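You operate a simulated robot arm through the tools that you are given. There is no shell and no other tool. Be economical: measure what you need, move in short steps, check, and stop when the job is done.

You run a simulated robot arm. Do the job below in one go: nothing can be reset, and whatever is moved stays where it is left.

## Task
Centre belt 1 with the star knob till its pointer holds green.
Fine: dial to 2, then start; turn the knob while the belt runs; stop it after; other controls and tubs stay.

The check looks at the end state, three seconds after you hand in, the way a careful person would. Anything else that was tipped, shoved, dropped, spilled or broken makes it a failure.

## Robot
A 7-joint arm with a three-finger gripper, fixed in place. Base frame: the origin is at the foot of the arm, x ahead of it, y to its left, z up. Units: mm, rad, N and s.
With the tool pointing down near the work surface it reaches from about 100 to 960 mm from the base axis. Its first joint turns from -2.897 to 2.897 rad. Payload 2.69 kg.
The tool frame sits at the grasp point between the pads (the TCP): z along the fingers, y along the line on which they close. The tips reach 30 mm beyond it. The gripper opens to 128 mm. The gripper's body begins 117 mm behind the TCP.
Orientation is that of the tool frame in the base frame, as a unit quaternion [w, x, y, z]. With the fingers straight down and closing along the base's y, the tool's x points along the base's -x, its y along +y and its z along -z.

## Interface
- The arm moves only by the tool drive_tool. Its argument "targets" is a list of rows, each an object of numbers (a shift or turn left out is 0, a gripper value left out holds the last): "x", "y", "z": the shift along the base's x, y, z in mm; "rx", "ry", "rz": the turn, a rotation vector about the base's x, y, z in rad. In form: [{"x": .., "y": .., "z": .., "rx": .., "ry": .., "rz": ..}, ...]. A call has 1 to 10 rows; each row is the pose to reach, as a shift and turn from the pose commanded when the call began. "claw" is the gripper command, from -1 (fully open) to 1 (shut), values between in proportion, set as the call begins (left out, the last holds). Each row takes 0.2 s and may step no farther than 50 mm and 0.15 rad from the row before; otherwise, or with a gripper value out of range, the whole call is refused. Where a pose cannot be reached the arm comes as near as it can. A force on the tool above 70 N (or 10 N above the force at the start of the call, whichever is more), or a blocked arm, ends the call early, and 0.2 s more pass. The fingers move at their own pace and stop on an object; they squeeze with about 25 N. The grip force told is the motor's: it shows also when the fingers shut on nothing. Time passes only in rows, and 0.2 s behind the last, so rows that repeat a pose let the fingers close. The reply holds the time, the measured pose of the TCP, the force on the tool along the base axes, the opening and the grip force, in the units named above and with some noise, with the torque about the TCP (base axes, N m) and any sound that the robot's microphone picked up.
- Cameras (640 x 400 px; columns grow to the right, rows downward): "scene" is fixed at [50.1, 499.7, 1636.3]; the picture's right is [-0.68, -0.74, 0.00], its down [-0.37, 0.34, -0.86] and it looks along [0.64, -0.58, -0.51] (base axes); focal length 332 px, centre (320, 200). "wrist" rides on the gripper at [58, 54, -131] in the tool frame; the picture's right is [-0.68, 0.74, 0.00], its down [-0.62, -0.57, -0.55] and it looks along [-0.40, -0.37, 0.84] (tool axes); focal length 234 px, centre (320, 200). There is no depth. A picture from a camera that has moved, and an enlarged one, comes with that camera's place and axes in the base frame and with its lens.
- snapshot(camera): a new picture of that camera. No time passes.
- slide_trunk(by): slides the trunk up (or, below 0, down) by that many mm; the arm rides with it, the base frame stays. It gives what a move gives, with no picture.
- enlarge(camera, box): a new picture of the part [left, top, right, bottom] of that camera's present view, enlarged. No time passes.
- sign_off(): hands the job in; it is judged then, once.

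Work in short steps. Places have to be worked out from the pictures, the camera data and where the tool is seen: move nearer, look again, correct. Check each grasp and each placing, and mend what went wrong. You have 120 turns and 84 pictures in all, those below and enlarged ones among them. Open the gripper and draw the arm clear of the work before you hand the job in, unless the task says otherwise; then end with one line.

The tools are called after "Request:" by a JSON object that holds its "op" and its "data". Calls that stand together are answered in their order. drive_tool: Moves the arm, as the interface text tells. Its arguments: {"type":"object","properties":{"targets":{"type":"array"},"claw":{"type":"number"}},"required":["targets"]} The other tools are called the same way: slide_trunk (by) slides the trunk up or down; snapshot (camera) takes a picture; enlarge (camera, box) takes an enlarged picture of a part of a camera's view; sign_off () hands the job in.

At the start:

```text
t: 0.0
eef_pos: [517.6, -391.9, 1298.5]
tool_rot: [0.0, -0.001, 1.0, 0.0]
wrist_force: [-0.6, -0.7, 0.3]
ft_torque: [-0.02, -0.02, -0.05]
grip_width: 128.0
grasp_force: 0.0
trunk travel left (down, up): [-150.0, 200.0]
```

scene: 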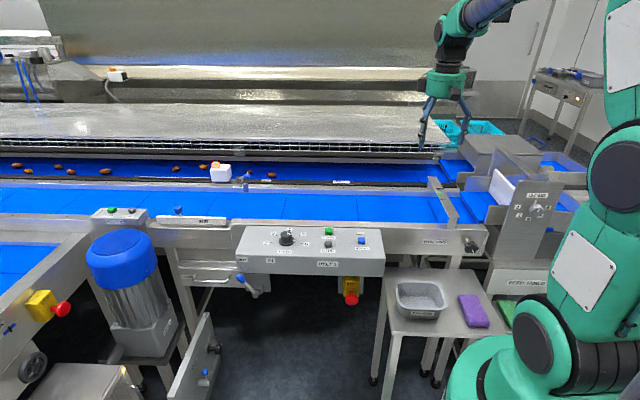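
wrist: 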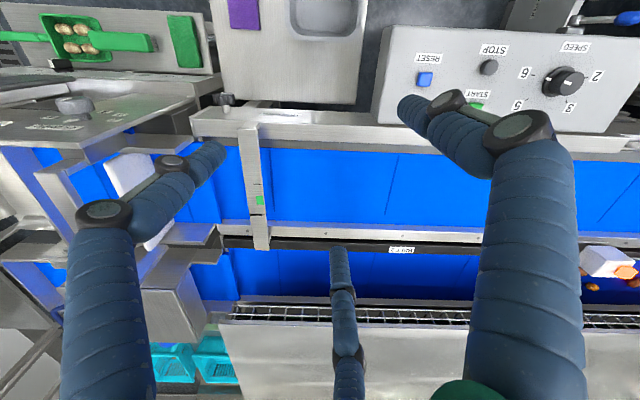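

The control panel with dial, start and stop is in the middle, and what may be the star knob is at the belt end near (470,245). I'll enlarge those areas first.

Request:
{"op": "enlarge", "data": {"camera": "scene", "box": [230, 215, 390, 315]}}

Request:
{"op": "enlarge", "data": {"camera": "scene", "box": [400, 160, 560, 260]}}

Request:
{"op": "enlarge", "data": {"camera": "scene", "box": [80, 160, 260, 272]}}

Request:
{"op": "enlarge", "data": {"camera": "wrist", "box": [180, 80, 420, 260]}}

```text
4.00 times, centred on (310, 265) of scene
camera zoom: at [50.1, 499.7, 1636.3], right [-0.68, -0.74, 0.0], down [-0.37, 0.34, -0.86], along [0.64, -0.58, -0.51], focal length 1328 px, centre (360, -60)
```

zoom: 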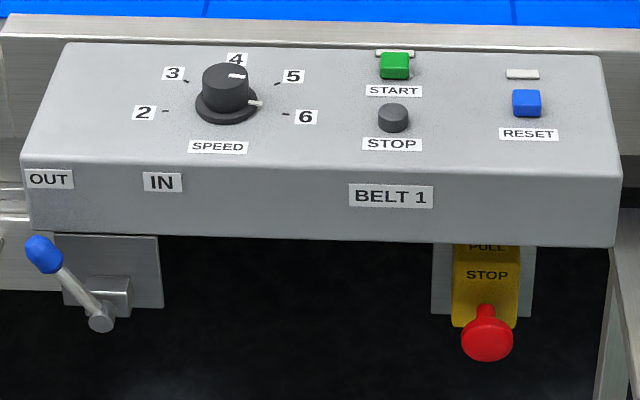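

```text
4.00 times, centred on (480, 210) of scene
camera zoom: at [50.1, 499.7, 1636.3], right [-0.68, -0.74, 0.0], down [-0.37, 0.34, -0.86], along [0.64, -0.58, -0.51], focal length 1328 px, centre (-320, 160)
```

zoom: 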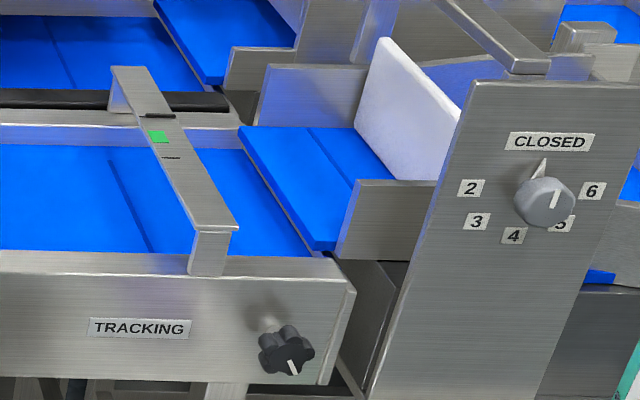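

```text
3.56 times, centred on (170, 216) of scene
camera zoom: at [50.1, 499.7, 1636.3], right [-0.68, -0.74, 0.0], down [-0.37, 0.34, -0.86], along [0.64, -0.58, -0.51], focal length 1180 px, centre (853, 143)
```

zoom: 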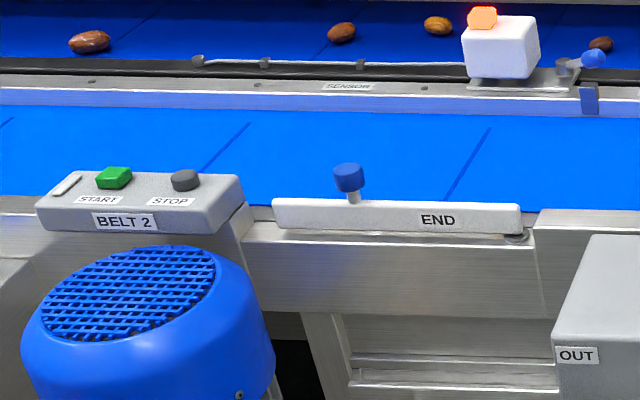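

```text
2.22 times, centred on (300, 170) of wrist
camera zoom: at [458.2, -336.9, 1429.1], right [0.68, 0.74, 0.0], down [0.62, -0.57, 0.55], along [0.4, -0.37, -0.84], focal length 520 px, centre (364, 267)
```

zoom: 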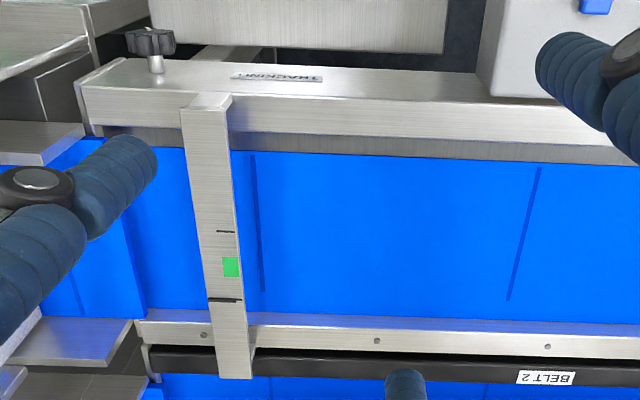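

I triangulated the dial at about (809,-34,940) and the star knob at about (383,-552,877). The front face looks towards the base. I'll move above the panel to look closer.

Request:
{"op": "drive_tool", "data": {"targets": [{"x": 15, "y": 45, "z": -9}, {"x": 30, "y": 90, "z": -18}, {"x": 45, "y": 135, "z": -27}, {"x": 60, "y": 180, "z": -36}, {"x": 75, "y": 225, "z": -45}, {"x": 90, "y": 270, "z": -54}, {"x": 105, "y": 315, "z": -63}, {"x": 120, "y": 360, "z": -72}, {"x": 135, "y": 405, "z": -81}, {"x": 150, "y": 450, "z": -90}], "claw": 0.3}}

Request:
{"op": "snapshot", "data": {"camera": "wrist"}}

```text
t: 2.2
eef_pos: [668.7, 60.0, 1210.4]
tool_rot: [0.0, 0.0, 1.0, 0.0]
wrist_force: [-0.8, 0.4, -0.1]
ft_torque: [0.01, -0.02, 0.01]
grip_width: 44.7
grasp_force: 0.0
trunk travel left (down, up): [-150.0, 200.0]
```

```text
77 pictures are left
camera wrist: at [610.4, 112.7, 1341.4], right [0.68, 0.74, 0.0], down [0.62, -0.57, 0.55], along [0.4, -0.37, -0.84], focal length 234 px, centre (320, 200)
```

wrist: 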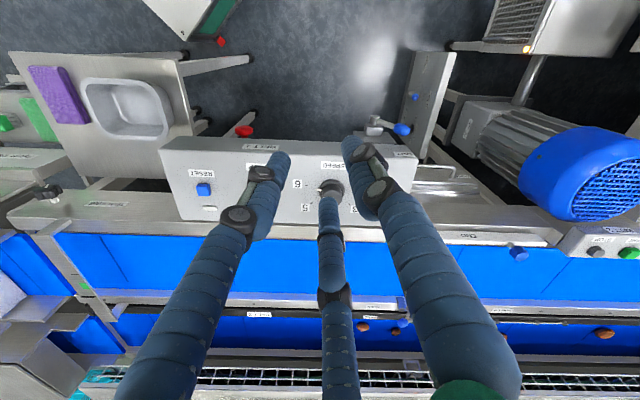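

The gripper actually shows three fingers: one on +y and two on -y. I'll zoom in on the panel and the gripper.

Request:
{"op": "enlarge", "data": {"camera": "wrist", "box": [150, 120, 430, 295]}}

Request:
{"op": "enlarge", "data": {"camera": "scene", "box": [220, 30, 400, 280]}}

```text
2.29 times, centred on (290, 208) of wrist
camera zoom: at [610.4, 112.7, 1341.4], right [0.68, 0.74, 0.0], down [0.62, -0.57, 0.55], along [0.4, -0.37, -0.84], focal length 535 px, centre (389, 183)
```

zoom: 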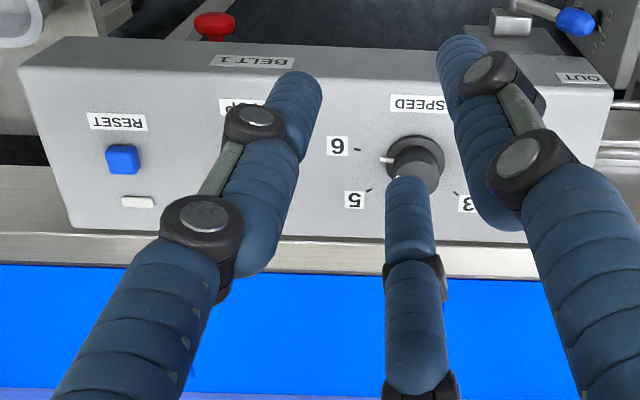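

```text
1.60 times, centred on (310, 155) of scene
camera zoom: at [50.1, 499.7, 1636.3], right [-0.68, -0.74, 0.0], down [-0.37, 0.34, -0.86], along [0.64, -0.58, -0.51], focal length 531 px, centre (336, 272)
```

zoom: 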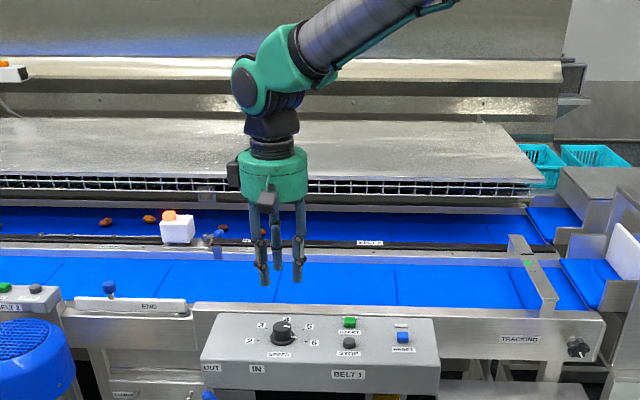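

The dial is at 6, and the panel top is flat at z≈920. The fingers block the view of the dial, so I'll shift deeper over the belt to see it at the top of the picture.

Request:
{"op": "drive_tool", "data": {"targets": [{"x": 30, "y": -27}, {"x": 60, "y": -54}, {"x": 85, "y": -78}], "claw": -0.2}}

Request:
{"op": "enlarge", "data": {"camera": "wrist", "box": [150, 0, 470, 200]}}

```text
t: 3.0
eef_pos: [752.6, -18.1, 1211.6]
tool_rot: [0.0, -0.001, 1.0, 0.0]
wrist_force: [0.7, 0.2, 1.3]
ft_torque: [0.0, -0.01, -0.02]
grip_width: 77.0
grasp_force: 0.1
trunk travel left (down, up): [-150.0, 200.0]
```

```text
2.00 times, centred on (310, 100) of wrist
camera zoom: at [694.5, 35.7, 1341.9], right [0.68, 0.74, 0.0], down [0.62, -0.57, 0.55], along [0.4, -0.37, -0.84], focal length 468 px, centre (340, 400)
```

zoom: 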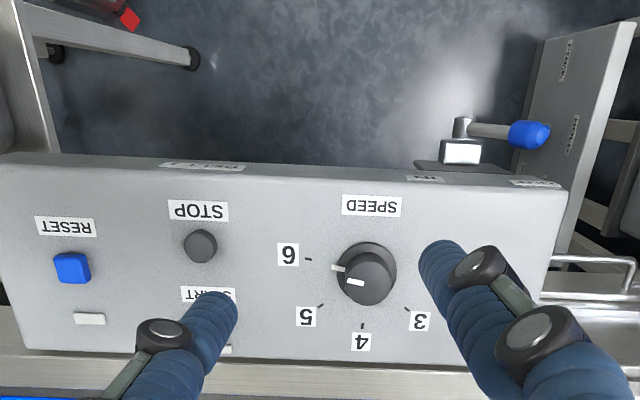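

The dial axis is at about (805,-36), with its cap 40 mm across and its top near 962. Labels are about 50° apart, so 6→2 is about +200° about z. I'll go above it and pre-rotate the tool backwards.

Request:
{"op": "drive_tool", "data": {"targets": [{"x": 5, "y": -2, "z": -15, "rz": -0.15}, {"x": 10, "y": -4, "z": -30, "rz": -0.3}, {"x": 16, "y": -5, "z": -45, "rz": -0.45}, {"x": 21, "y": -7, "z": -60, "rz": -0.6}, {"x": 26, "y": -9, "z": -75, "rz": -0.75}, {"x": 32, "y": -11, "z": -90, "rz": -0.9}, {"x": 37, "y": -12, "z": -105, "rz": -1.05}, {"x": 42, "y": -14, "z": -120, "rz": -1.2}, {"x": 48, "y": -16, "z": -135, "rz": -1.35}, {"x": 53, "y": -17.6, "z": -150, "rz": -1.5}], "claw": -0.2}}

Request:
{"op": "snapshot", "data": {"camera": "wrist"}}

Request:
{"op": "enlarge", "data": {"camera": "scene", "box": [200, 100, 400, 280]}}

```text
t: 5.2
eef_pos: [804.9, -35.6, 1057.3]
tool_rot: [0.0, 0.682, 0.731, 0.0]
wrist_force: [-0.8, -0.6, 0.8]
ft_torque: [-0.01, 0.0, 0.01]
grip_width: 77.0
grasp_force: 0.0
trunk travel left (down, up): [-150.0, 200.0]
```

```text
73 pictures are left
camera wrist: at [855.1, 25.3, 1188.6], right [0.78, -0.62, 0.0], down [-0.52, -0.65, 0.55], along [-0.34, -0.43, -0.84], focal length 234 px, centre (320, 200)
```

wrist: 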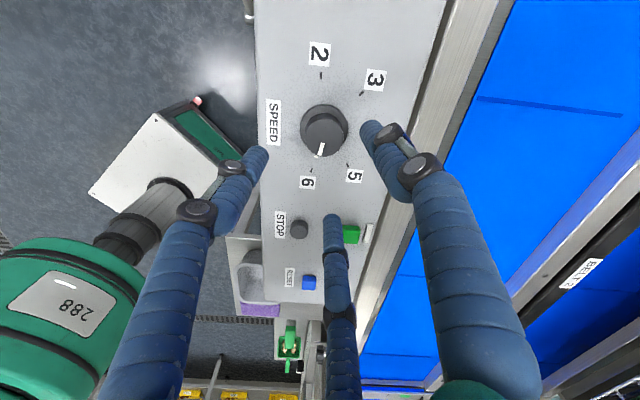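

```text
2.22 times, centred on (300, 190) of scene
camera zoom: at [50.1, 499.7, 1636.3], right [-0.68, -0.74, 0.0], down [-0.37, 0.34, -0.86], along [0.64, -0.58, -0.51], focal length 738 px, centre (364, 222)
```

zoom: 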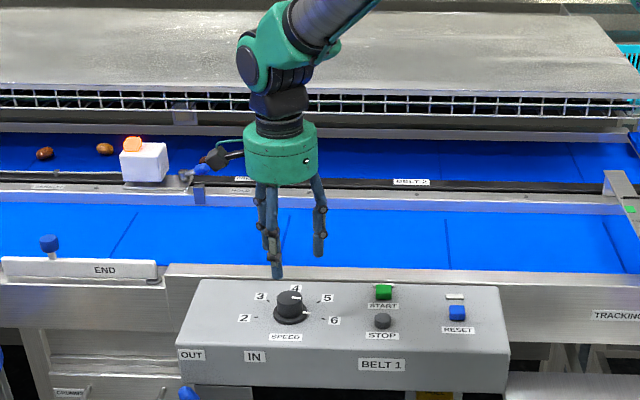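

Full rotation was reached. I'll zoom to check the dial position against the gripper axis before descending.

Request:
{"op": "enlarge", "data": {"camera": "wrist", "box": [240, 30, 400, 210]}}

```text
2.22 times, centred on (320, 120) of wrist
camera zoom: at [855.1, 25.3, 1188.6], right [0.78, -0.62, 0.0], down [-0.52, -0.65, 0.55], along [-0.34, -0.43, -0.84], focal length 520 px, centre (320, 378)
```

zoom: 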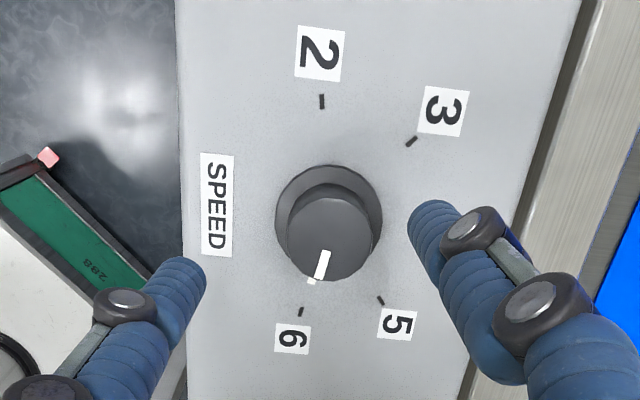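

The dial axis comes out at about (811,-36), so I shift 6 mm and descend with the tips staying above the flange.

Request:
{"op": "drive_tool", "data": {"targets": [{"x": 6, "y": -0.7, "z": -30}, {"x": 6, "y": -0.7, "z": -60}, {"x": 6, "y": -0.7, "z": -88}]}}

Request:
{"op": "enlarge", "data": {"camera": "scene", "box": [230, 150, 360, 270]}}

Request:
{"op": "snapshot", "data": {"camera": "wrist"}}

```text
t: 6.0
eef_pos: [810.1, -35.6, 970.0]
tool_rot: [0.0, 0.681, 0.732, 0.0]
wrist_force: [0.1, -0.4, -0.5]
ft_torque: [0.0, 0.01, 0.02]
grip_width: 76.7
grasp_force: 0.0
trunk travel left (down, up): [-150.0, 200.0]
```

```text
3.33 times, centred on (295, 210) of scene
camera zoom: at [50.1, 499.7, 1636.3], right [-0.68, -0.74, 0.0], down [-0.37, 0.34, -0.86], along [0.64, -0.58, -0.51], focal length 1106 px, centre (403, 167)
```

zoom: 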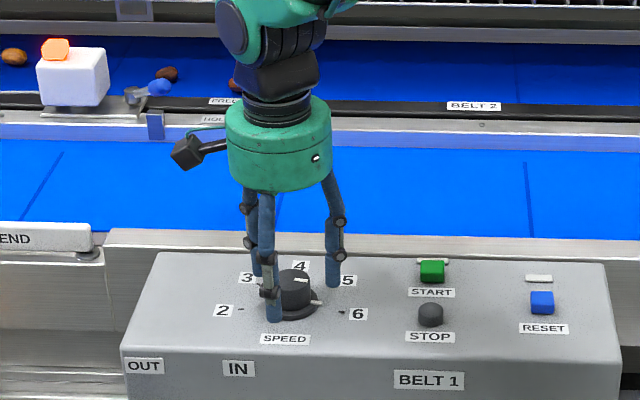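

```text
69 pictures are left
camera wrist: at [859.6, 26.6, 1102.0], right [0.78, -0.62, 0.0], down [-0.52, -0.65, 0.55], along [-0.34, -0.43, -0.84], focal length 234 px, centre (320, 200)
```

wrist: 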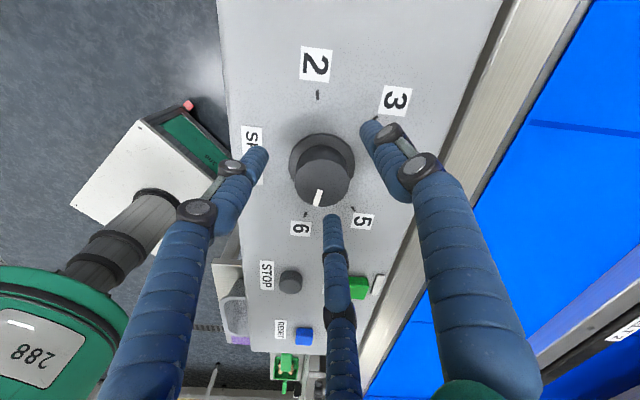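

The fingers straddle the dial, so I close on it.

Request:
{"op": "drive_tool", "data": {"targets": [{}, {}, {}], "claw": 1}}

Request:
{"op": "snapshot", "data": {"camera": "wrist"}}

```text
t: 6.8
eef_pos: [810.1, -38.4, 971.5]
tool_rot: [0.0, 0.682, 0.732, 0.0]
wrist_force: [-2.0, -25.0, -0.4]
ft_torque: [-0.86, 0.03, -0.01]
grip_width: 38.9
grasp_force: 45.0
trunk travel left (down, up): [-150.0, 200.0]
```

```text
68 pictures are left
camera wrist: at [859.1, 24.6, 1102.3], right [0.78, -0.62, 0.0], down [-0.52, -0.65, 0.55], along [-0.34, -0.43, -0.84], focal length 234 px, centre (320, 200)
```

wrist: 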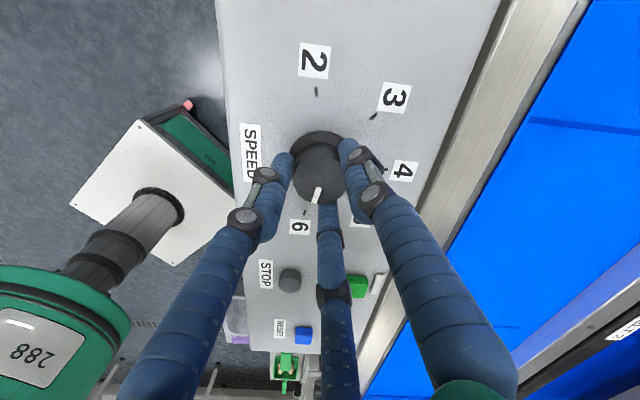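

All fingers are on the dial but there is a 25 N side load in -y. I'll relax the tool 3 mm that way and see whether it eases.

Request:
{"op": "drive_tool", "data": {"targets": [{"y": -1.5}, {"y": -3}]}}

```text
t: 7.4
eef_pos: [809.3, -37.7, 971.5]
tool_rot: [-0.001, 0.681, 0.732, 0.001]
wrist_force: [0.3, 5.1, 0.4]
ft_torque: [0.4, 0.14, -0.02]
grip_width: 38.7
grasp_force: 45.0
trunk travel left (down, up): [-150.0, 200.0]
```

The side load is gone and the axis is at about (809,-38). Now I turn +1.2 rad.

Request:
{"op": "drive_tool", "data": {"targets": [{"rz": 0.12}, {"rz": 0.24}, {"rz": 0.36}, {"rz": 0.48}, {"rz": 0.6}, {"rz": 0.72}, {"rz": 0.84}, {"rz": 0.96}, {"rz": 1.08}, {"rz": 1.2}]}}

Request:
{"op": "snapshot", "data": {"camera": "wrist"}}

```text
t: 9.6
eef_pos: [809.4, -39.7, 971.4]
tool_rot: [0.0, 0.148, 0.989, 0.0]
wrist_force: [-7.7, 21.7, 15.4]
ft_torque: [0.56, 0.19, 0.02]
grip_width: 38.9
grasp_force: 45.0
trunk travel left (down, up): [-150.0, 200.0]
```

```text
67 pictures are left
camera wrist: at [769.6, 30.3, 1102.1], right [0.86, 0.51, 0.0], down [0.42, -0.72, 0.55], along [0.28, -0.47, -0.84], focal length 234 px, centre (320, 200)
```

wrist: 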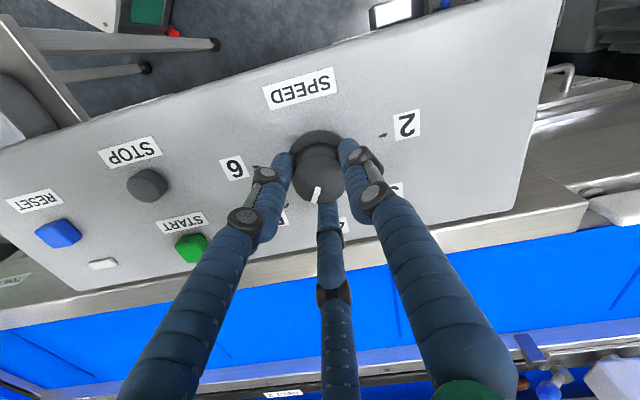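

The pointer turned with the tool. I continue to about 2.4 rad.

Request:
{"op": "drive_tool", "data": {"targets": [{"rz": 0.12, "y": 1}, {"rz": 0.24, "y": 2}, {"rz": 0.36, "y": 2}, {"rz": 0.48, "y": 2}, {"rz": 0.6, "y": 2}, {"rz": 0.72, "y": 2}, {"rz": 0.84, "y": 2}, {"rz": 0.96, "y": 2}, {"rz": 1.08, "y": 2}, {"rz": 1.2, "y": 2}]}}

Request:
{"op": "snapshot", "data": {"camera": "wrist"}}

```text
t: 11.8
eef_pos: [809.1, -39.0, 972.4]
tool_rot: [0.0, -0.436, 0.9, -0.001]
wrist_force: [-3.5, -9.2, 10.5]
ft_torque: [-0.37, -0.15, -0.01]
grip_width: 38.7
grasp_force: 45.1
trunk travel left (down, up): [-150.0, 200.0]
```

```text
66 pictures are left
camera wrist: at [731.8, -50.9, 1102.1], right [-0.16, 0.99, 0.0], down [0.83, 0.13, 0.55], along [0.54, 0.09, -0.84], focal length 234 px, centre (320, 200)
```

wrist: 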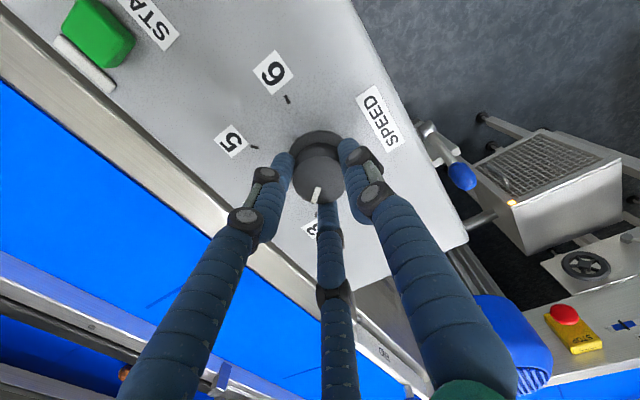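

The pointer is just short of 3, with about 1.05 rad to go. I continue 1.0.

Request:
{"op": "drive_tool", "data": {"targets": [{"rz": 0.1}, {"rz": 0.2}, {"rz": 0.3}, {"rz": 0.4}, {"rz": 0.5}, {"rz": 0.6}, {"rz": 0.7}, {"rz": 0.8}, {"rz": 0.9}, {"rz": 1.0}]}}

Request:
{"op": "enlarge", "data": {"camera": "wrist", "box": [220, 60, 420, 240]}}

Request:
{"op": "enlarge", "data": {"camera": "scene", "box": [250, 190, 350, 270]}}

```text
t: 14.0
eef_pos: [809.8, -38.6, 972.3]
tool_rot: [0.0, 0.814, -0.581, 0.001]
wrist_force: [0.5, -6.1, 14.4]
ft_torque: [-0.21, -0.19, -0.01]
grip_width: 38.9
grasp_force: 45.0
trunk travel left (down, up): [-150.0, 200.0]
```

```text
2.22 times, centred on (320, 150) of wrist
camera zoom: at [778.3, -110.8, 1102.0], right [-0.92, 0.4, 0.0], down [0.33, 0.77, 0.55], along [0.22, 0.5, -0.84], focal length 520 px, centre (320, 311)
```

zoom: 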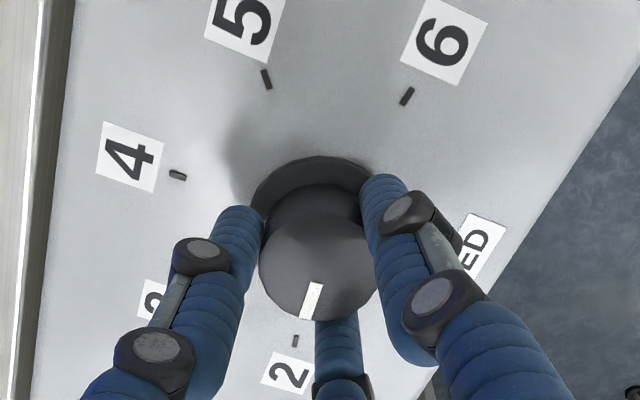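

```text
5.00 times, centred on (300, 230) of scene
camera zoom: at [50.1, 499.7, 1636.3], right [-0.68, -0.74, 0.0], down [-0.37, 0.34, -0.86], along [0.64, -0.58, -0.51], focal length 1659 px, centre (420, 50)
```

zoom: 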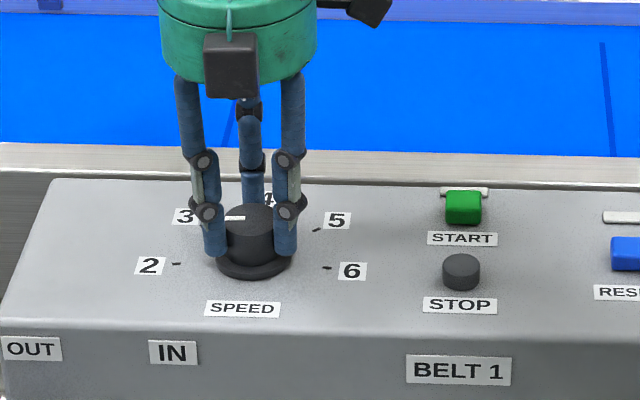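

The pointer is about 5° short of the 2 tick, so I turn another 0.1 rad.

Request:
{"op": "drive_tool", "data": {"targets": [{"rz": 0.05}, {"rz": 0.1}, {"rz": 0.1}]}}

Request:
{"op": "enlarge", "data": {"camera": "wrist", "box": [220, 60, 420, 240]}}

```text
t: 14.8
eef_pos: [810.5, -38.6, 972.7]
tool_rot: [-0.002, 0.842, -0.54, -0.001]
wrist_force: [1.7, -10.9, 15.1]
ft_torque: [-0.3, -0.04, -0.39]
grip_width: 38.9
grasp_force: 45.4
trunk travel left (down, up): [-150.0, 200.0]
```

```text
2.22 times, centred on (320, 150) of wrist
camera zoom: at [785.7, -113.6, 1102.0], right [-0.95, 0.31, 0.0], down [0.26, 0.8, 0.55], along [0.17, 0.52, -0.84], focal length 520 px, centre (320, 311)
```

zoom: 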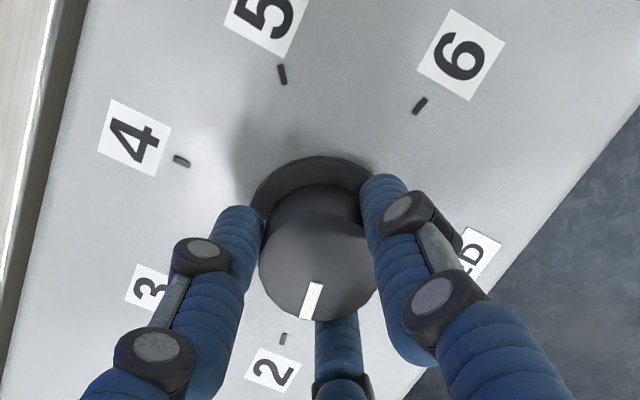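

The pointer is aligned with 2, and torque shows it at the end stop. I release, lift and check.

Request:
{"op": "drive_tool", "data": {"targets": [{}, {}, {"z": 30}, {"z": 60}, {"z": 100}], "claw": -0.2}}

Request:
{"op": "enlarge", "data": {"camera": "scene", "box": [240, 190, 380, 290]}}

Request:
{"op": "enlarge", "data": {"camera": "wrist", "box": [170, 30, 470, 220]}}

```text
t: 16.0
eef_pos: [810.3, -38.3, 1072.2]
tool_rot: [0.0, 0.841, -0.54, 0.0]
wrist_force: [0.7, -0.8, -0.2]
ft_torque: [0.0, -0.05, 0.03]
grip_width: 76.7
grasp_force: 0.0
trunk travel left (down, up): [-150.0, 200.0]
```

```text
4.00 times, centred on (310, 240) of scene
camera zoom: at [50.1, 499.7, 1636.3], right [-0.68, -0.74, 0.0], down [-0.37, 0.34, -0.86], along [0.64, -0.58, -0.51], focal length 1328 px, centre (360, 40)
```

zoom: 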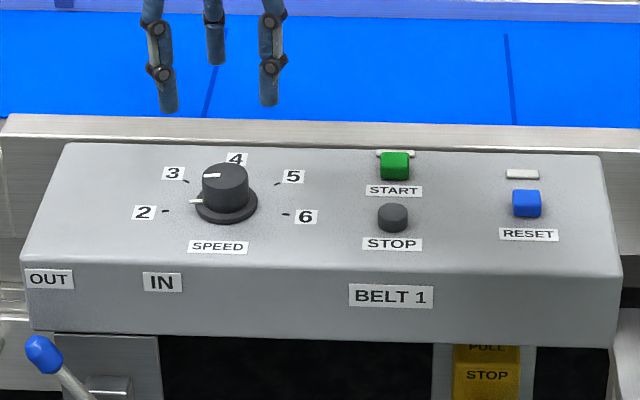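

```text
2.11 times, centred on (320, 125) of wrist
camera zoom: at [786.4, -113.2, 1202.7], right [-0.95, 0.31, 0.0], down [0.26, 0.8, 0.55], along [0.17, 0.52, -0.84], focal length 493 px, centre (320, 358)
```

zoom: 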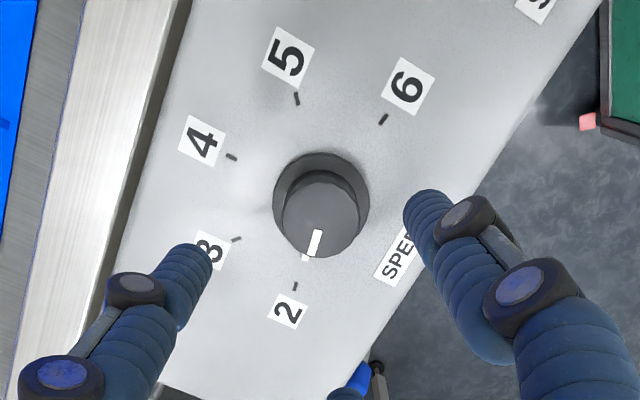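

The dial is set to 2. I estimate START at about (750,-186,932). I'll move above it with the gripper shut, unwinding the wrist.

Request:
{"op": "drive_tool", "data": {"targets": [{"x": -6, "y": -15, "rz": -0.15}, {"x": -12, "y": -30, "rz": -0.3}, {"x": -18, "y": -45, "rz": -0.45}, {"x": -24, "y": -60, "rz": -0.6}, {"x": -30, "y": -75, "rz": -0.75}, {"x": -36, "y": -90, "rz": -0.9}, {"x": -42, "y": -105, "z": -10, "rz": -1.05}, {"x": -48, "y": -120, "z": -20, "rz": -1.2}, {"x": -54, "y": -135, "z": -30, "rz": -1.35}, {"x": -60, "y": -147.5, "z": -42, "rz": -1.5}], "claw": 1}}

Request:
{"op": "snapshot", "data": {"camera": "wrist"}}

Request:
{"op": "enlarge", "data": {"camera": "scene", "box": [280, 140, 400, 260]}}

```text
t: 18.2
eef_pos: [749.8, -185.4, 1029.8]
tool_rot: [0.0, -0.246, 0.969, 0.001]
wrist_force: [-0.1, -0.4, 0.1]
ft_torque: [-0.01, -0.04, 0.0]
grip_width: 2.0
grasp_force: 25.2
trunk travel left (down, up): [-150.0, 200.0]
```

```text
60 pictures are left
camera wrist: at [673.0, -165.4, 1160.2], right [0.24, 0.97, 0.0], down [0.81, -0.2, 0.55], along [0.53, -0.13, -0.84], focal length 234 px, centre (320, 200)
```

wrist: 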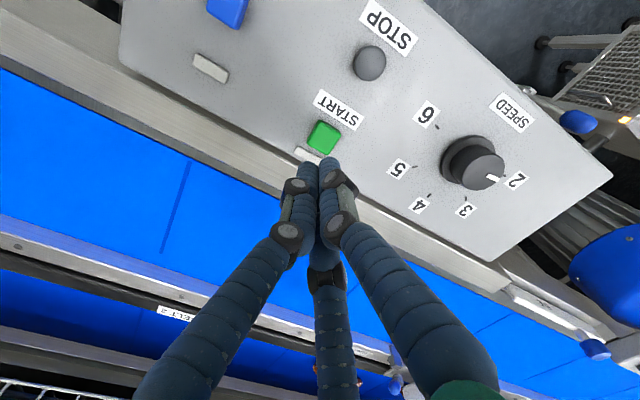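

```text
3.33 times, centred on (340, 200) of scene
camera zoom: at [50.1, 499.7, 1636.3], right [-0.68, -0.74, 0.0], down [-0.37, 0.34, -0.86], along [0.64, -0.58, -0.51], focal length 1106 px, centre (253, 200)
```

zoom: 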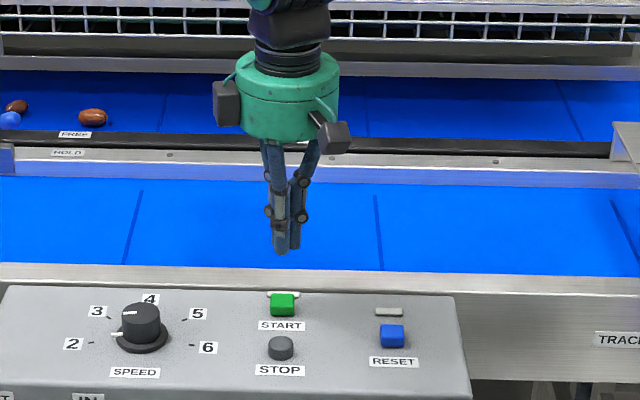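

START is refined to about (747,-181). I align, descend to just above it, then press in small steps.

Request:
{"op": "drive_tool", "data": {"targets": [{"x": -3, "y": 4.5, "z": -30}, {"x": -3, "y": 4.5, "z": -58}, {"x": -3, "y": 4.5, "z": -61}, {"x": -3, "y": 4.5, "z": -64}]}}

Request:
{"op": "enlarge", "data": {"camera": "scene", "box": [300, 200, 370, 260]}}

Request:
{"op": "enlarge", "data": {"camera": "wrist", "box": [240, 90, 400, 210]}}

```text
t: 19.2
eef_pos: [747.8, -179.2, 965.3]
tool_rot: [0.0, -0.247, 0.969, -0.001]
wrist_force: [-0.5, -0.6, 2.6]
ft_torque: [0.01, 0.02, -0.01]
grip_width: 6.0
grasp_force: 31.2
trunk travel left (down, up): [-150.0, 200.0]
```

```text
6.67 times, centred on (335, 230) of scene
camera zoom: at [50.1, 499.7, 1636.3], right [-0.68, -0.74, 0.0], down [-0.37, 0.34, -0.86], along [0.64, -0.58, -0.51], focal length 2213 px, centre (220, 0)
```

zoom: 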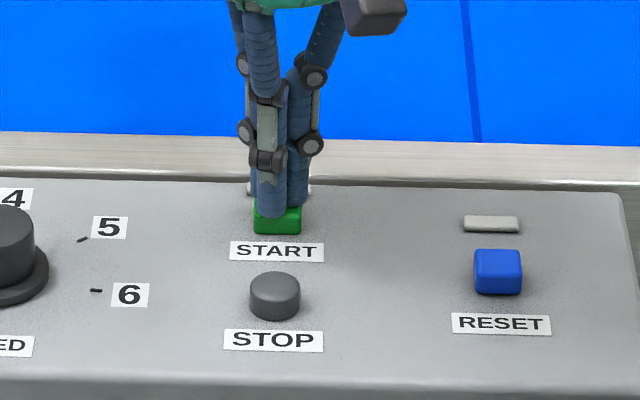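

```text
3.33 times, centred on (320, 150) of wrist
camera zoom: at [670.4, -160.4, 1095.3], right [0.24, 0.97, 0.0], down [0.81, -0.2, 0.55], along [0.53, -0.13, -0.84], focal length 781 px, centre (320, 367)
```

zoom: 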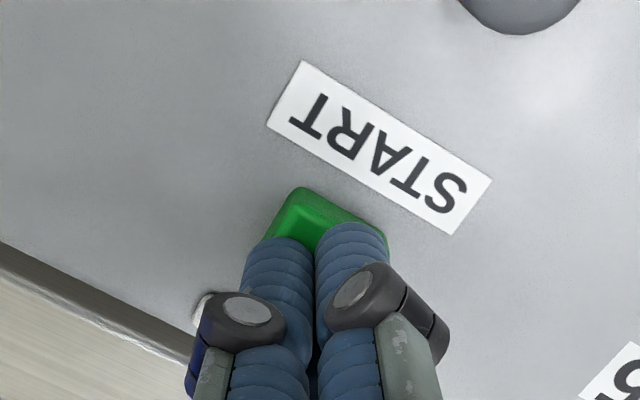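

The tips are at the button but toward its rear. I shift 5 mm to the front and press down in 2 mm steps.

Request:
{"op": "drive_tool", "data": {"targets": [{"x": -3.5, "y": 3.2, "z": 2}, {"x": -3.5, "y": 3.2, "z": -1}, {"x": -3.5, "y": 3.2, "z": -3}, {"x": -3.5, "y": 3.2, "z": -5}, {"x": -3.5, "y": 3.2, "z": -7}]}}

Request:
{"op": "enlarge", "data": {"camera": "scene", "box": [300, 200, 370, 260]}}

```text
t: 20.4
eef_pos: [743.9, -177.7, 960.8]
tool_rot: [0.002, -0.248, 0.969, -0.001]
wrist_force: [-1.5, 2.1, 25.1]
ft_torque: [-0.05, 0.05, 0.02]
grip_width: 5.9
grasp_force: 31.7
trunk travel left (down, up): [-150.0, 200.0]
heard: click
```

```text
6.67 times, centred on (335, 230) of scene
camera zoom: at [50.1, 499.7, 1636.3], right [-0.68, -0.74, 0.0], down [-0.37, 0.34, -0.86], along [0.64, -0.58, -0.51], focal length 2213 px, centre (220, 0)
```

zoom: 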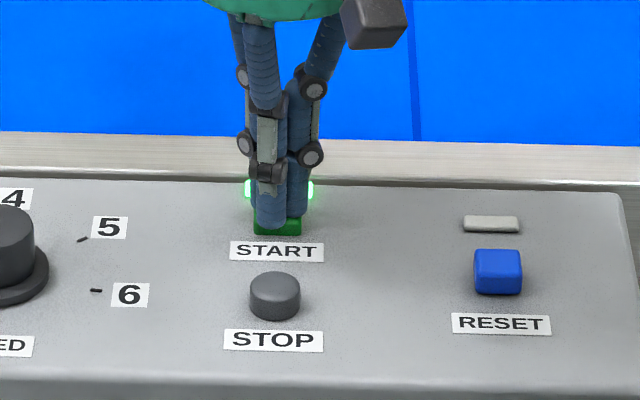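

It clicked, the lamp is green and the belt is moving. I lift and look at the tracking pointer.

Request:
{"op": "drive_tool", "data": {"targets": [{"z": 40}, {"z": 90}, {"z": 140}]}}

Request:
{"op": "enlarge", "data": {"camera": "scene", "box": [410, 160, 500, 260]}}

Request:
{"op": "snapshot", "data": {"camera": "scene"}}

```text
t: 21.2
eef_pos: [742.7, -174.6, 1095.8]
tool_rot: [-0.001, -0.248, 0.969, 0.001]
wrist_force: [-0.1, 0.4, -0.1]
ft_torque: [0.01, 0.01, -0.02]
grip_width: 2.0
grasp_force: 31.3
trunk travel left (down, up): [-150.0, 200.0]
```

```text
4.00 times, centred on (455, 210) of scene
camera zoom: at [50.1, 499.7, 1636.3], right [-0.68, -0.74, 0.0], down [-0.37, 0.34, -0.86], along [0.64, -0.58, -0.51], focal length 1328 px, centre (-220, 160)
```

zoom: 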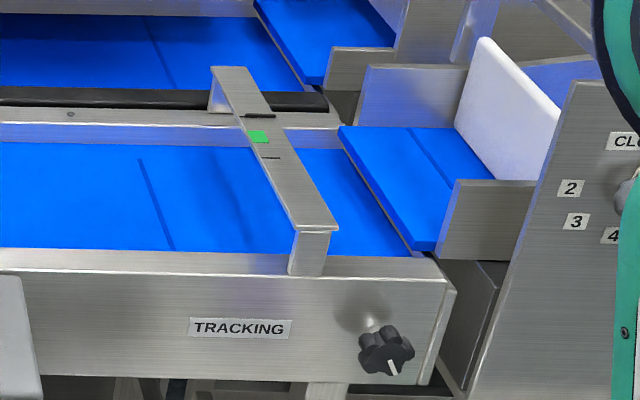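

```text
54 pictures are left
```

scene: 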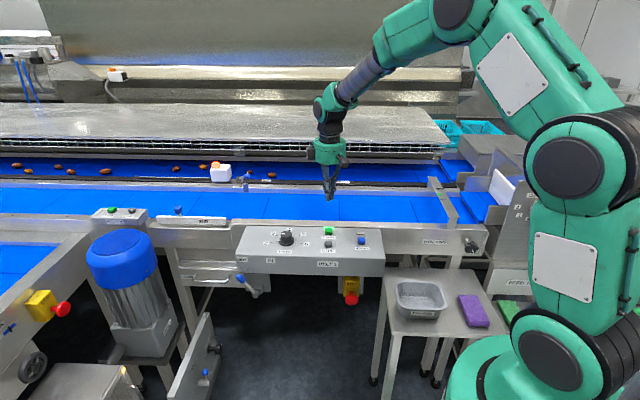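

The belt runs, with the bridge's green patch between a thin line and a thicker mark. I'll swing over in front of the knob while rolling the tool by -2.8 rad, so that after tilting forward the camera sits up and to the left.

Request:
{"op": "drive_tool", "data": {"targets": [{"x": -21, "y": -15, "rz": -0.14}, {"x": -43, "y": -31, "rz": -0.28}, {"x": -64, "y": -47, "rz": -0.42}, {"x": -86, "y": -63, "rz": -0.56}, {"x": -107, "y": -78, "rz": -0.7}, {"x": -129, "y": -94, "rz": -0.84}, {"x": -150, "y": -110, "rz": -0.98}, {"x": -172, "y": -125, "rz": -1.12}, {"x": -193, "y": -141, "rz": -1.26}, {"x": -215, "y": -156, "rz": -1.4}]}}

Request:
{"op": "drive_tool", "data": {"targets": [{"x": -21, "y": -15, "rz": -0.14}, {"x": -43, "y": -31, "rz": -0.28}, {"x": -64, "y": -47, "rz": -0.42}, {"x": -86, "y": -63, "rz": -0.56}, {"x": -107, "y": -78, "rz": -0.7}, {"x": -129, "y": -94, "rz": -0.84}, {"x": -150, "y": -110, "rz": -0.98}, {"x": -172, "y": -125, "rz": -1.12}, {"x": -193, "y": -141, "rz": -1.26}, {"x": -215, "y": -156, "rz": -1.4}]}}

Request:
{"op": "snapshot", "data": {"camera": "scene"}}

Request:
{"op": "snapshot", "data": {"camera": "wrist"}}

```text
t: 23.4
eef_pos: [528.7, -333.9, 1098.6]
tool_rot: [0.0, 0.435, 0.9, 0.0]
wrist_force: [0.6, 0.5, -0.4]
ft_torque: [0.0, -0.01, -0.01]
grip_width: 2.2
grasp_force: 31.1
trunk travel left (down, up): [-150.0, 200.0]
```

```text
t: 25.6
eef_pos: [313.5, -490.5, 1097.7]
tool_rot: [0.001, 0.913, 0.408, 0.0]
wrist_force: [0.2, -0.2, -0.5]
ft_torque: [-0.04, 0.02, 0.02]
grip_width: 2.0
grasp_force: 31.6
trunk travel left (down, up): [-150.0, 200.0]
```

```text
53 pictures are left
```

scene: 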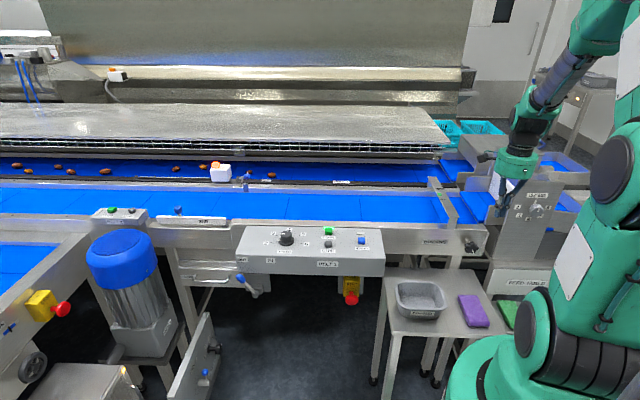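

```text
52 pictures are left
camera wrist: at [392.8, -483.0, 1229.3], right [0.1, -1.0, 0.0], down [-0.83, -0.08, 0.55], along [-0.55, -0.05, -0.84], focal length 234 px, centre (320, 200)
```

wrist: 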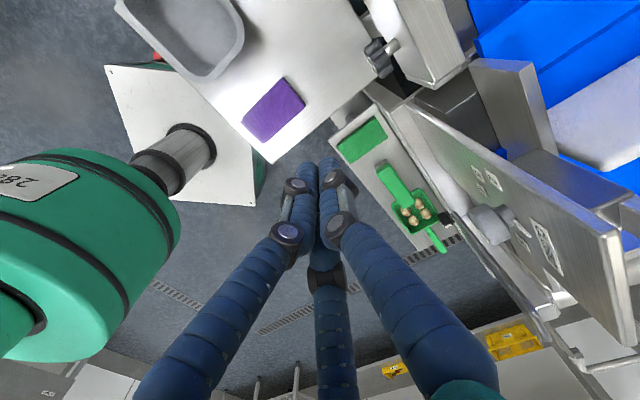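

The position matches the plan. The "CLOSED" plate is clear at e≈-240, and the table objects stay below 750. Now I tilt the tool forward by 90° about the belt axis.

Request:
{"op": "drive_tool", "data": {"targets": [{"rx": -0.0975, "ry": -0.106}, {"rx": -0.195, "ry": -0.212}, {"rx": -0.2925, "ry": -0.318}, {"rx": -0.39, "ry": -0.424}, {"rx": -0.4875, "ry": -0.53}, {"rx": -0.585, "ry": -0.636}, {"rx": -0.6825, "ry": -0.742}, {"rx": -0.78, "ry": -0.848}, {"rx": -0.8775, "ry": -0.954}, {"rx": -0.975, "ry": -1.06}]}}

Request:
{"op": "snapshot", "data": {"camera": "scene"}}

Request:
{"op": "snapshot", "data": {"camera": "wrist"}}

```text
t: 27.0
eef_pos: [281.9, -396.8, 865.7]
tool_rot: [0.164, 0.902, 0.36, 0.172]
wrist_force: [-0.3, 0.6, -0.8]
ft_torque: [-0.05, -0.04, -0.03]
grip_width: 1.8
grasp_force: 30.8
trunk travel left (down, up): [-150.0, 200.0]
stopped in row 7: the arm was blocked; the commanded pose is now the measured one
```

```text
51 pictures are left
```

scene: 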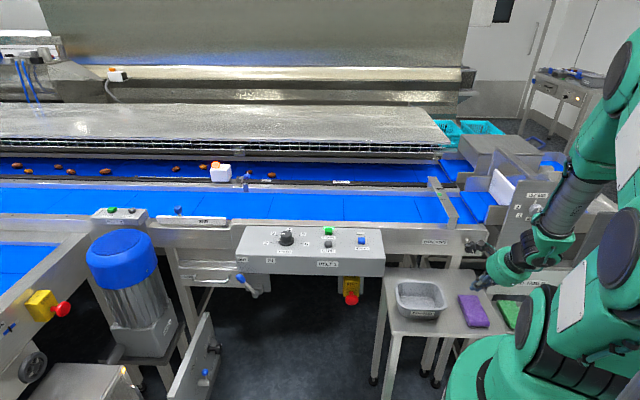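

```text
50 pictures are left
camera wrist: at [297.5, -370.0, 1014.6], right [-0.02, -0.98, 0.18], down [-0.99, 0.05, 0.13], along [-0.14, -0.17, -0.98], focal length 234 px, centre (320, 200)
```

wrist: 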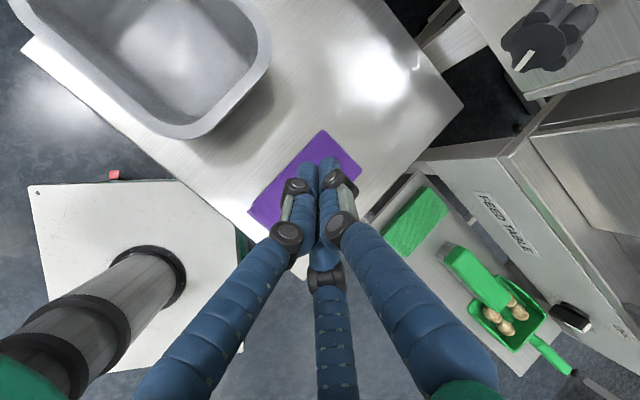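

The arm couldn't tilt forward in its own plane and sagged, but nothing was hit: the tips are about 100 mm above the table. I'll retreat up to upright, then reach the horizontal pose by tilting sideways and yawing instead.

Request:
{"op": "drive_tool", "data": {"targets": [{"x": 5, "y": 0, "z": 40, "rx": 0.02, "ry": 0.06, "rz": 0.01}, {"x": 15, "y": 2, "z": 85, "rx": 0.05, "ry": 0.13, "rz": 0.02}, {"x": 25, "y": 3, "z": 130, "rx": 0.07, "ry": 0.2, "rz": 0.035}, {"x": 35, "y": 4, "z": 175, "rx": 0.095, "ry": 0.27, "rz": 0.047}, {"x": 48, "y": 6, "z": 220, "rx": 0.12, "ry": 0.34, "rz": 0.06}, {"x": 58, "y": 7, "z": 255, "rx": 0.14, "ry": 0.4, "rz": 0.07}, {"x": 67, "y": 8, "z": 284, "rx": 0.161, "ry": 0.453, "rz": 0.079}]}}

Request:
{"op": "enlarge", "data": {"camera": "scene", "box": [410, 160, 500, 260]}}

```text
t: 28.6
eef_pos: [348.7, -387.6, 1149.7]
tool_rot: [0.0, 0.913, 0.408, 0.001]
wrist_force: [-1.4, -0.9, -0.1]
ft_torque: [0.01, -0.01, -0.02]
grip_width: 2.2
grasp_force: 31.4
trunk travel left (down, up): [-150.0, 200.0]
```

```text
4.00 times, centred on (455, 210) of scene
camera zoom: at [50.1, 499.7, 1636.3], right [-0.68, -0.74, 0.0], down [-0.37, 0.34, -0.86], along [0.64, -0.58, -0.51], focal length 1328 px, centre (-220, 160)
```

zoom: 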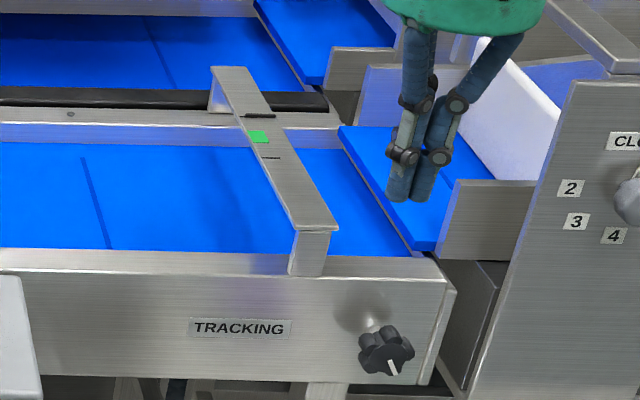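

Recovered upright. Now I roll +1.57 so the tool's y lies along the belt.

Request:
{"op": "drive_tool", "data": {"targets": [{"rz": 0.15}, {"rz": 0.3}, {"rz": 0.45}, {"rz": 0.6}, {"rz": 0.75}, {"rz": 0.9}, {"rz": 1.05}, {"rz": 1.2}, {"rz": 1.35}, {"rz": 1.5}]}}

Request:
{"op": "drive_tool", "data": {"targets": [{"rz": 0.065}, {"rz": 0.065, "x": 10, "y": 10, "z": 10}]}}

```text
t: 30.8
eef_pos: [348.3, -389.6, 1150.3]
tool_rot: [0.0, 0.388, 0.922, 0.001]
wrist_force: [-0.7, 0.0, 0.4]
ft_torque: [0.01, -0.01, 0.01]
grip_width: 2.3
grasp_force: 30.7
trunk travel left (down, up): [-150.0, 200.0]
```

```text
t: 31.4
eef_pos: [359.2, -379.2, 1161.8]
tool_rot: [-0.001, 0.359, 0.934, 0.001]
wrist_force: [-0.7, -0.2, -0.3]
ft_torque: [0.0, -0.01, -0.01]
grip_width: 2.4
grasp_force: 31.7
trunk travel left (down, up): [-150.0, 200.0]
```

Now I tilt toward the belt's left (+e), in a short test of 0.7 rad.

Request:
{"op": "drive_tool", "data": {"targets": [{"x": 13, "y": 15, "rx": 0.103, "ry": -0.095}, {"x": 27, "y": 30, "rx": 0.206, "ry": -0.19}, {"x": 40, "y": 44, "rx": 0.309, "ry": -0.284}, {"x": 54, "y": 59, "rx": 0.412, "ry": -0.379}, {"x": 68, "y": 74, "rx": 0.515, "ry": -0.474}]}}

Request:
{"op": "snapshot", "data": {"camera": "scene"}}

```text
t: 32.6
eef_pos: [426.2, -306.2, 1160.4]
tool_rot: [0.126, 0.337, 0.876, 0.32]
wrist_force: [-0.2, 0.2, 0.1]
ft_torque: [-0.02, 0.04, -0.03]
grip_width: 2.0
grasp_force: 31.9
trunk travel left (down, up): [-150.0, 200.0]
```

```text
48 pictures are left
```

scene: 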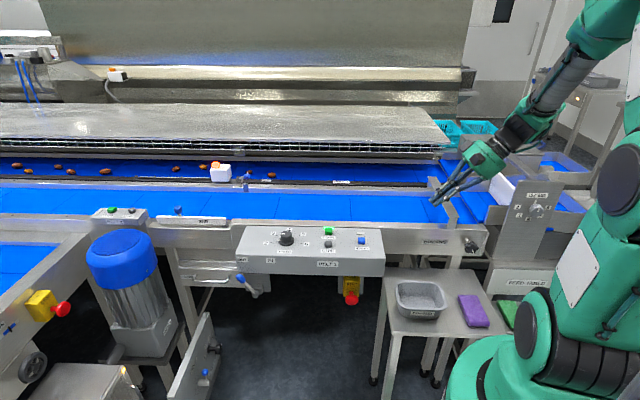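

That works well. I continue the tilt to horizontal (0.87 rad more).

Request:
{"op": "drive_tool", "data": {"targets": [{"x": 5, "y": 5, "rx": 0.107, "ry": -0.098}, {"x": 10, "y": 10, "rx": 0.214, "ry": -0.197}, {"x": 15, "y": 15, "rx": 0.32, "ry": -0.295}, {"x": 20, "y": 22, "rx": 0.427, "ry": -0.393}, {"x": 27, "y": 30, "rx": 0.534, "ry": -0.491}, {"x": 34, "y": 37, "rx": 0.64, "ry": -0.589}]}}

Request:
{"op": "snapshot", "data": {"camera": "scene"}}

```text
t: 34.0
eef_pos: [461.7, -266.0, 1159.9]
tool_rot: [0.26, 0.253, 0.66, 0.658]
wrist_force: [0.1, -0.1, -0.4]
ft_torque: [-0.05, 0.0, 0.0]
grip_width: 2.3
grasp_force: 31.2
trunk travel left (down, up): [-150.0, 200.0]
```

```text
47 pictures are left
```

scene: 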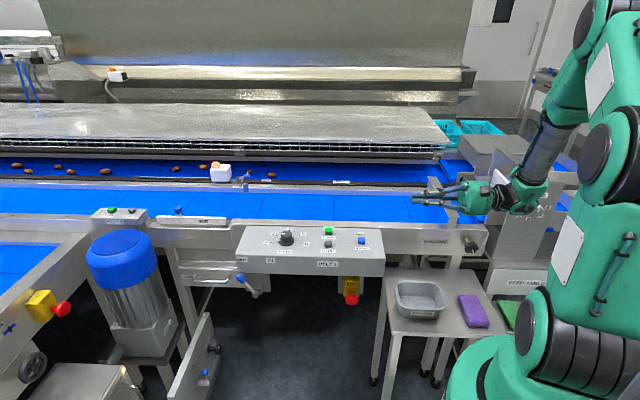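

Now yaw toward the belt front (-90° about z) while moving to the standoff, first half.

Request:
{"op": "drive_tool", "data": {"targets": [{"x": -12, "y": -16, "rz": -0.15}, {"x": -25, "y": -32, "rz": -0.3}, {"x": -40, "y": -50, "rz": -0.45}, {"x": -55, "y": -70, "rz": -0.6}, {"x": -72, "y": -90, "rz": -0.75}]}}

Request:
{"op": "drive_tool", "data": {"targets": [{"x": -15, "y": -20, "rz": -0.15}, {"x": -33, "y": -42, "rz": -0.3}, {"x": -52, "y": -66, "rz": -0.45}, {"x": -70, "y": -90, "rz": -0.6}, {"x": -88, "y": -112, "rz": -0.75}]}}

Request:
{"op": "snapshot", "data": {"camera": "scene"}}

Request:
{"op": "snapshot", "data": {"camera": "wrist"}}

```text
t: 35.2
eef_pos: [388.2, -357.5, 1161.3]
tool_rot: [0.482, 0.478, 0.522, 0.516]
wrist_force: [-0.2, -0.1, 0.0]
ft_torque: [-0.02, -0.01, 0.04]
grip_width: 1.9
grasp_force: 31.7
trunk travel left (down, up): [-150.0, 200.0]
```

```text
t: 36.4
eef_pos: [301.6, -471.5, 1159.4]
tool_rot: [0.639, 0.635, 0.31, 0.303]
wrist_force: [-0.3, -0.4, 0.1]
ft_torque: [0.0, 0.01, 0.03]
grip_width: 2.2
grasp_force: 31.4
trunk travel left (down, up): [-150.0, 200.0]
```

```text
46 pictures are left
```

scene: 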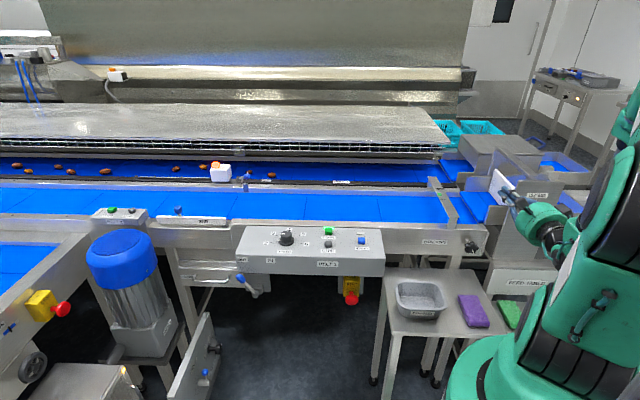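

```text
45 pictures are left
camera wrist: at [236.1, -343.8, 1211.8], right [-0.42, -0.52, 0.74], down [-0.82, -0.14, -0.56], along [0.4, -0.84, -0.37], focal length 234 px, centre (320, 200)
```

wrist: 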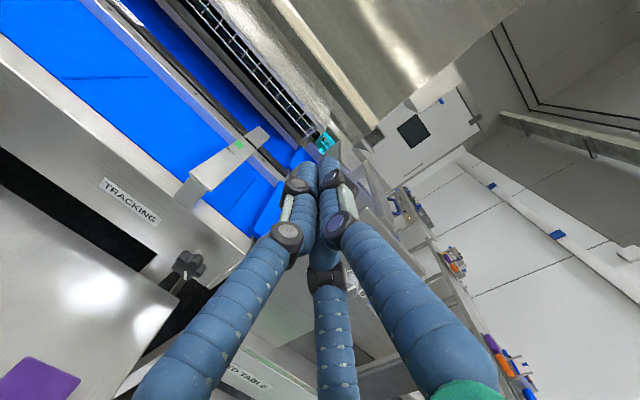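

The horizontal pose is reached, with tool z at azimuth -38.6° while the belt normal looks close to -45°. I'll zoom on the knob and the pointer from here.

Request:
{"op": "enlarge", "data": {"camera": "wrist", "box": [60, 110, 300, 310]}}

Request:
{"op": "enlarge", "data": {"camera": "scene", "box": [455, 225, 495, 260]}}

```text
2.00 times, centred on (180, 210) of wrist
camera zoom: at [236.1, -343.8, 1211.8], right [-0.42, -0.52, 0.74], down [-0.82, -0.14, -0.56], along [0.4, -0.84, -0.37], focal length 468 px, centre (600, 180)
```

zoom: 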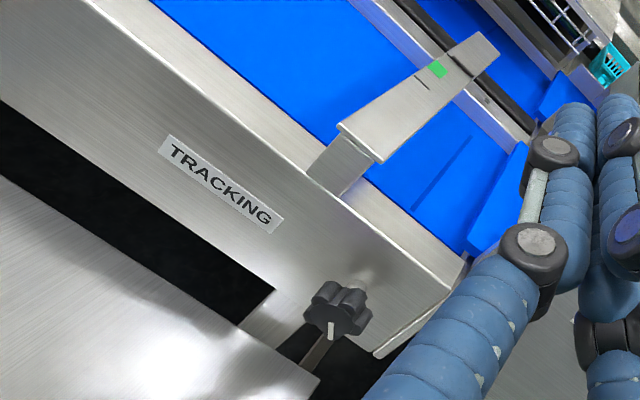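

```text
11.43 times, centred on (475, 242) of scene
camera zoom: at [50.1, 499.7, 1636.3], right [-0.68, -0.74, 0.0], down [-0.37, 0.34, -0.86], along [0.64, -0.58, -0.51], focal length 3793 px, centre (-1451, -286)
```

zoom: 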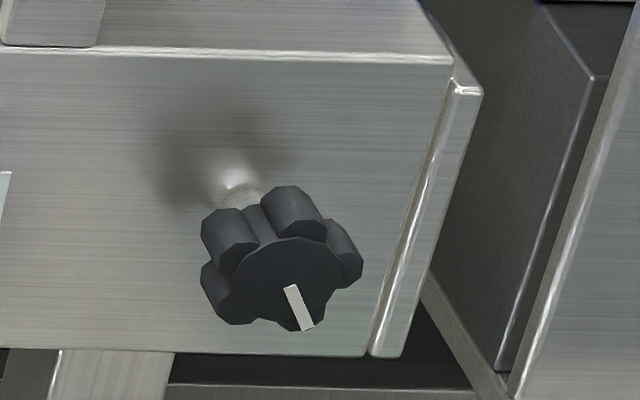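

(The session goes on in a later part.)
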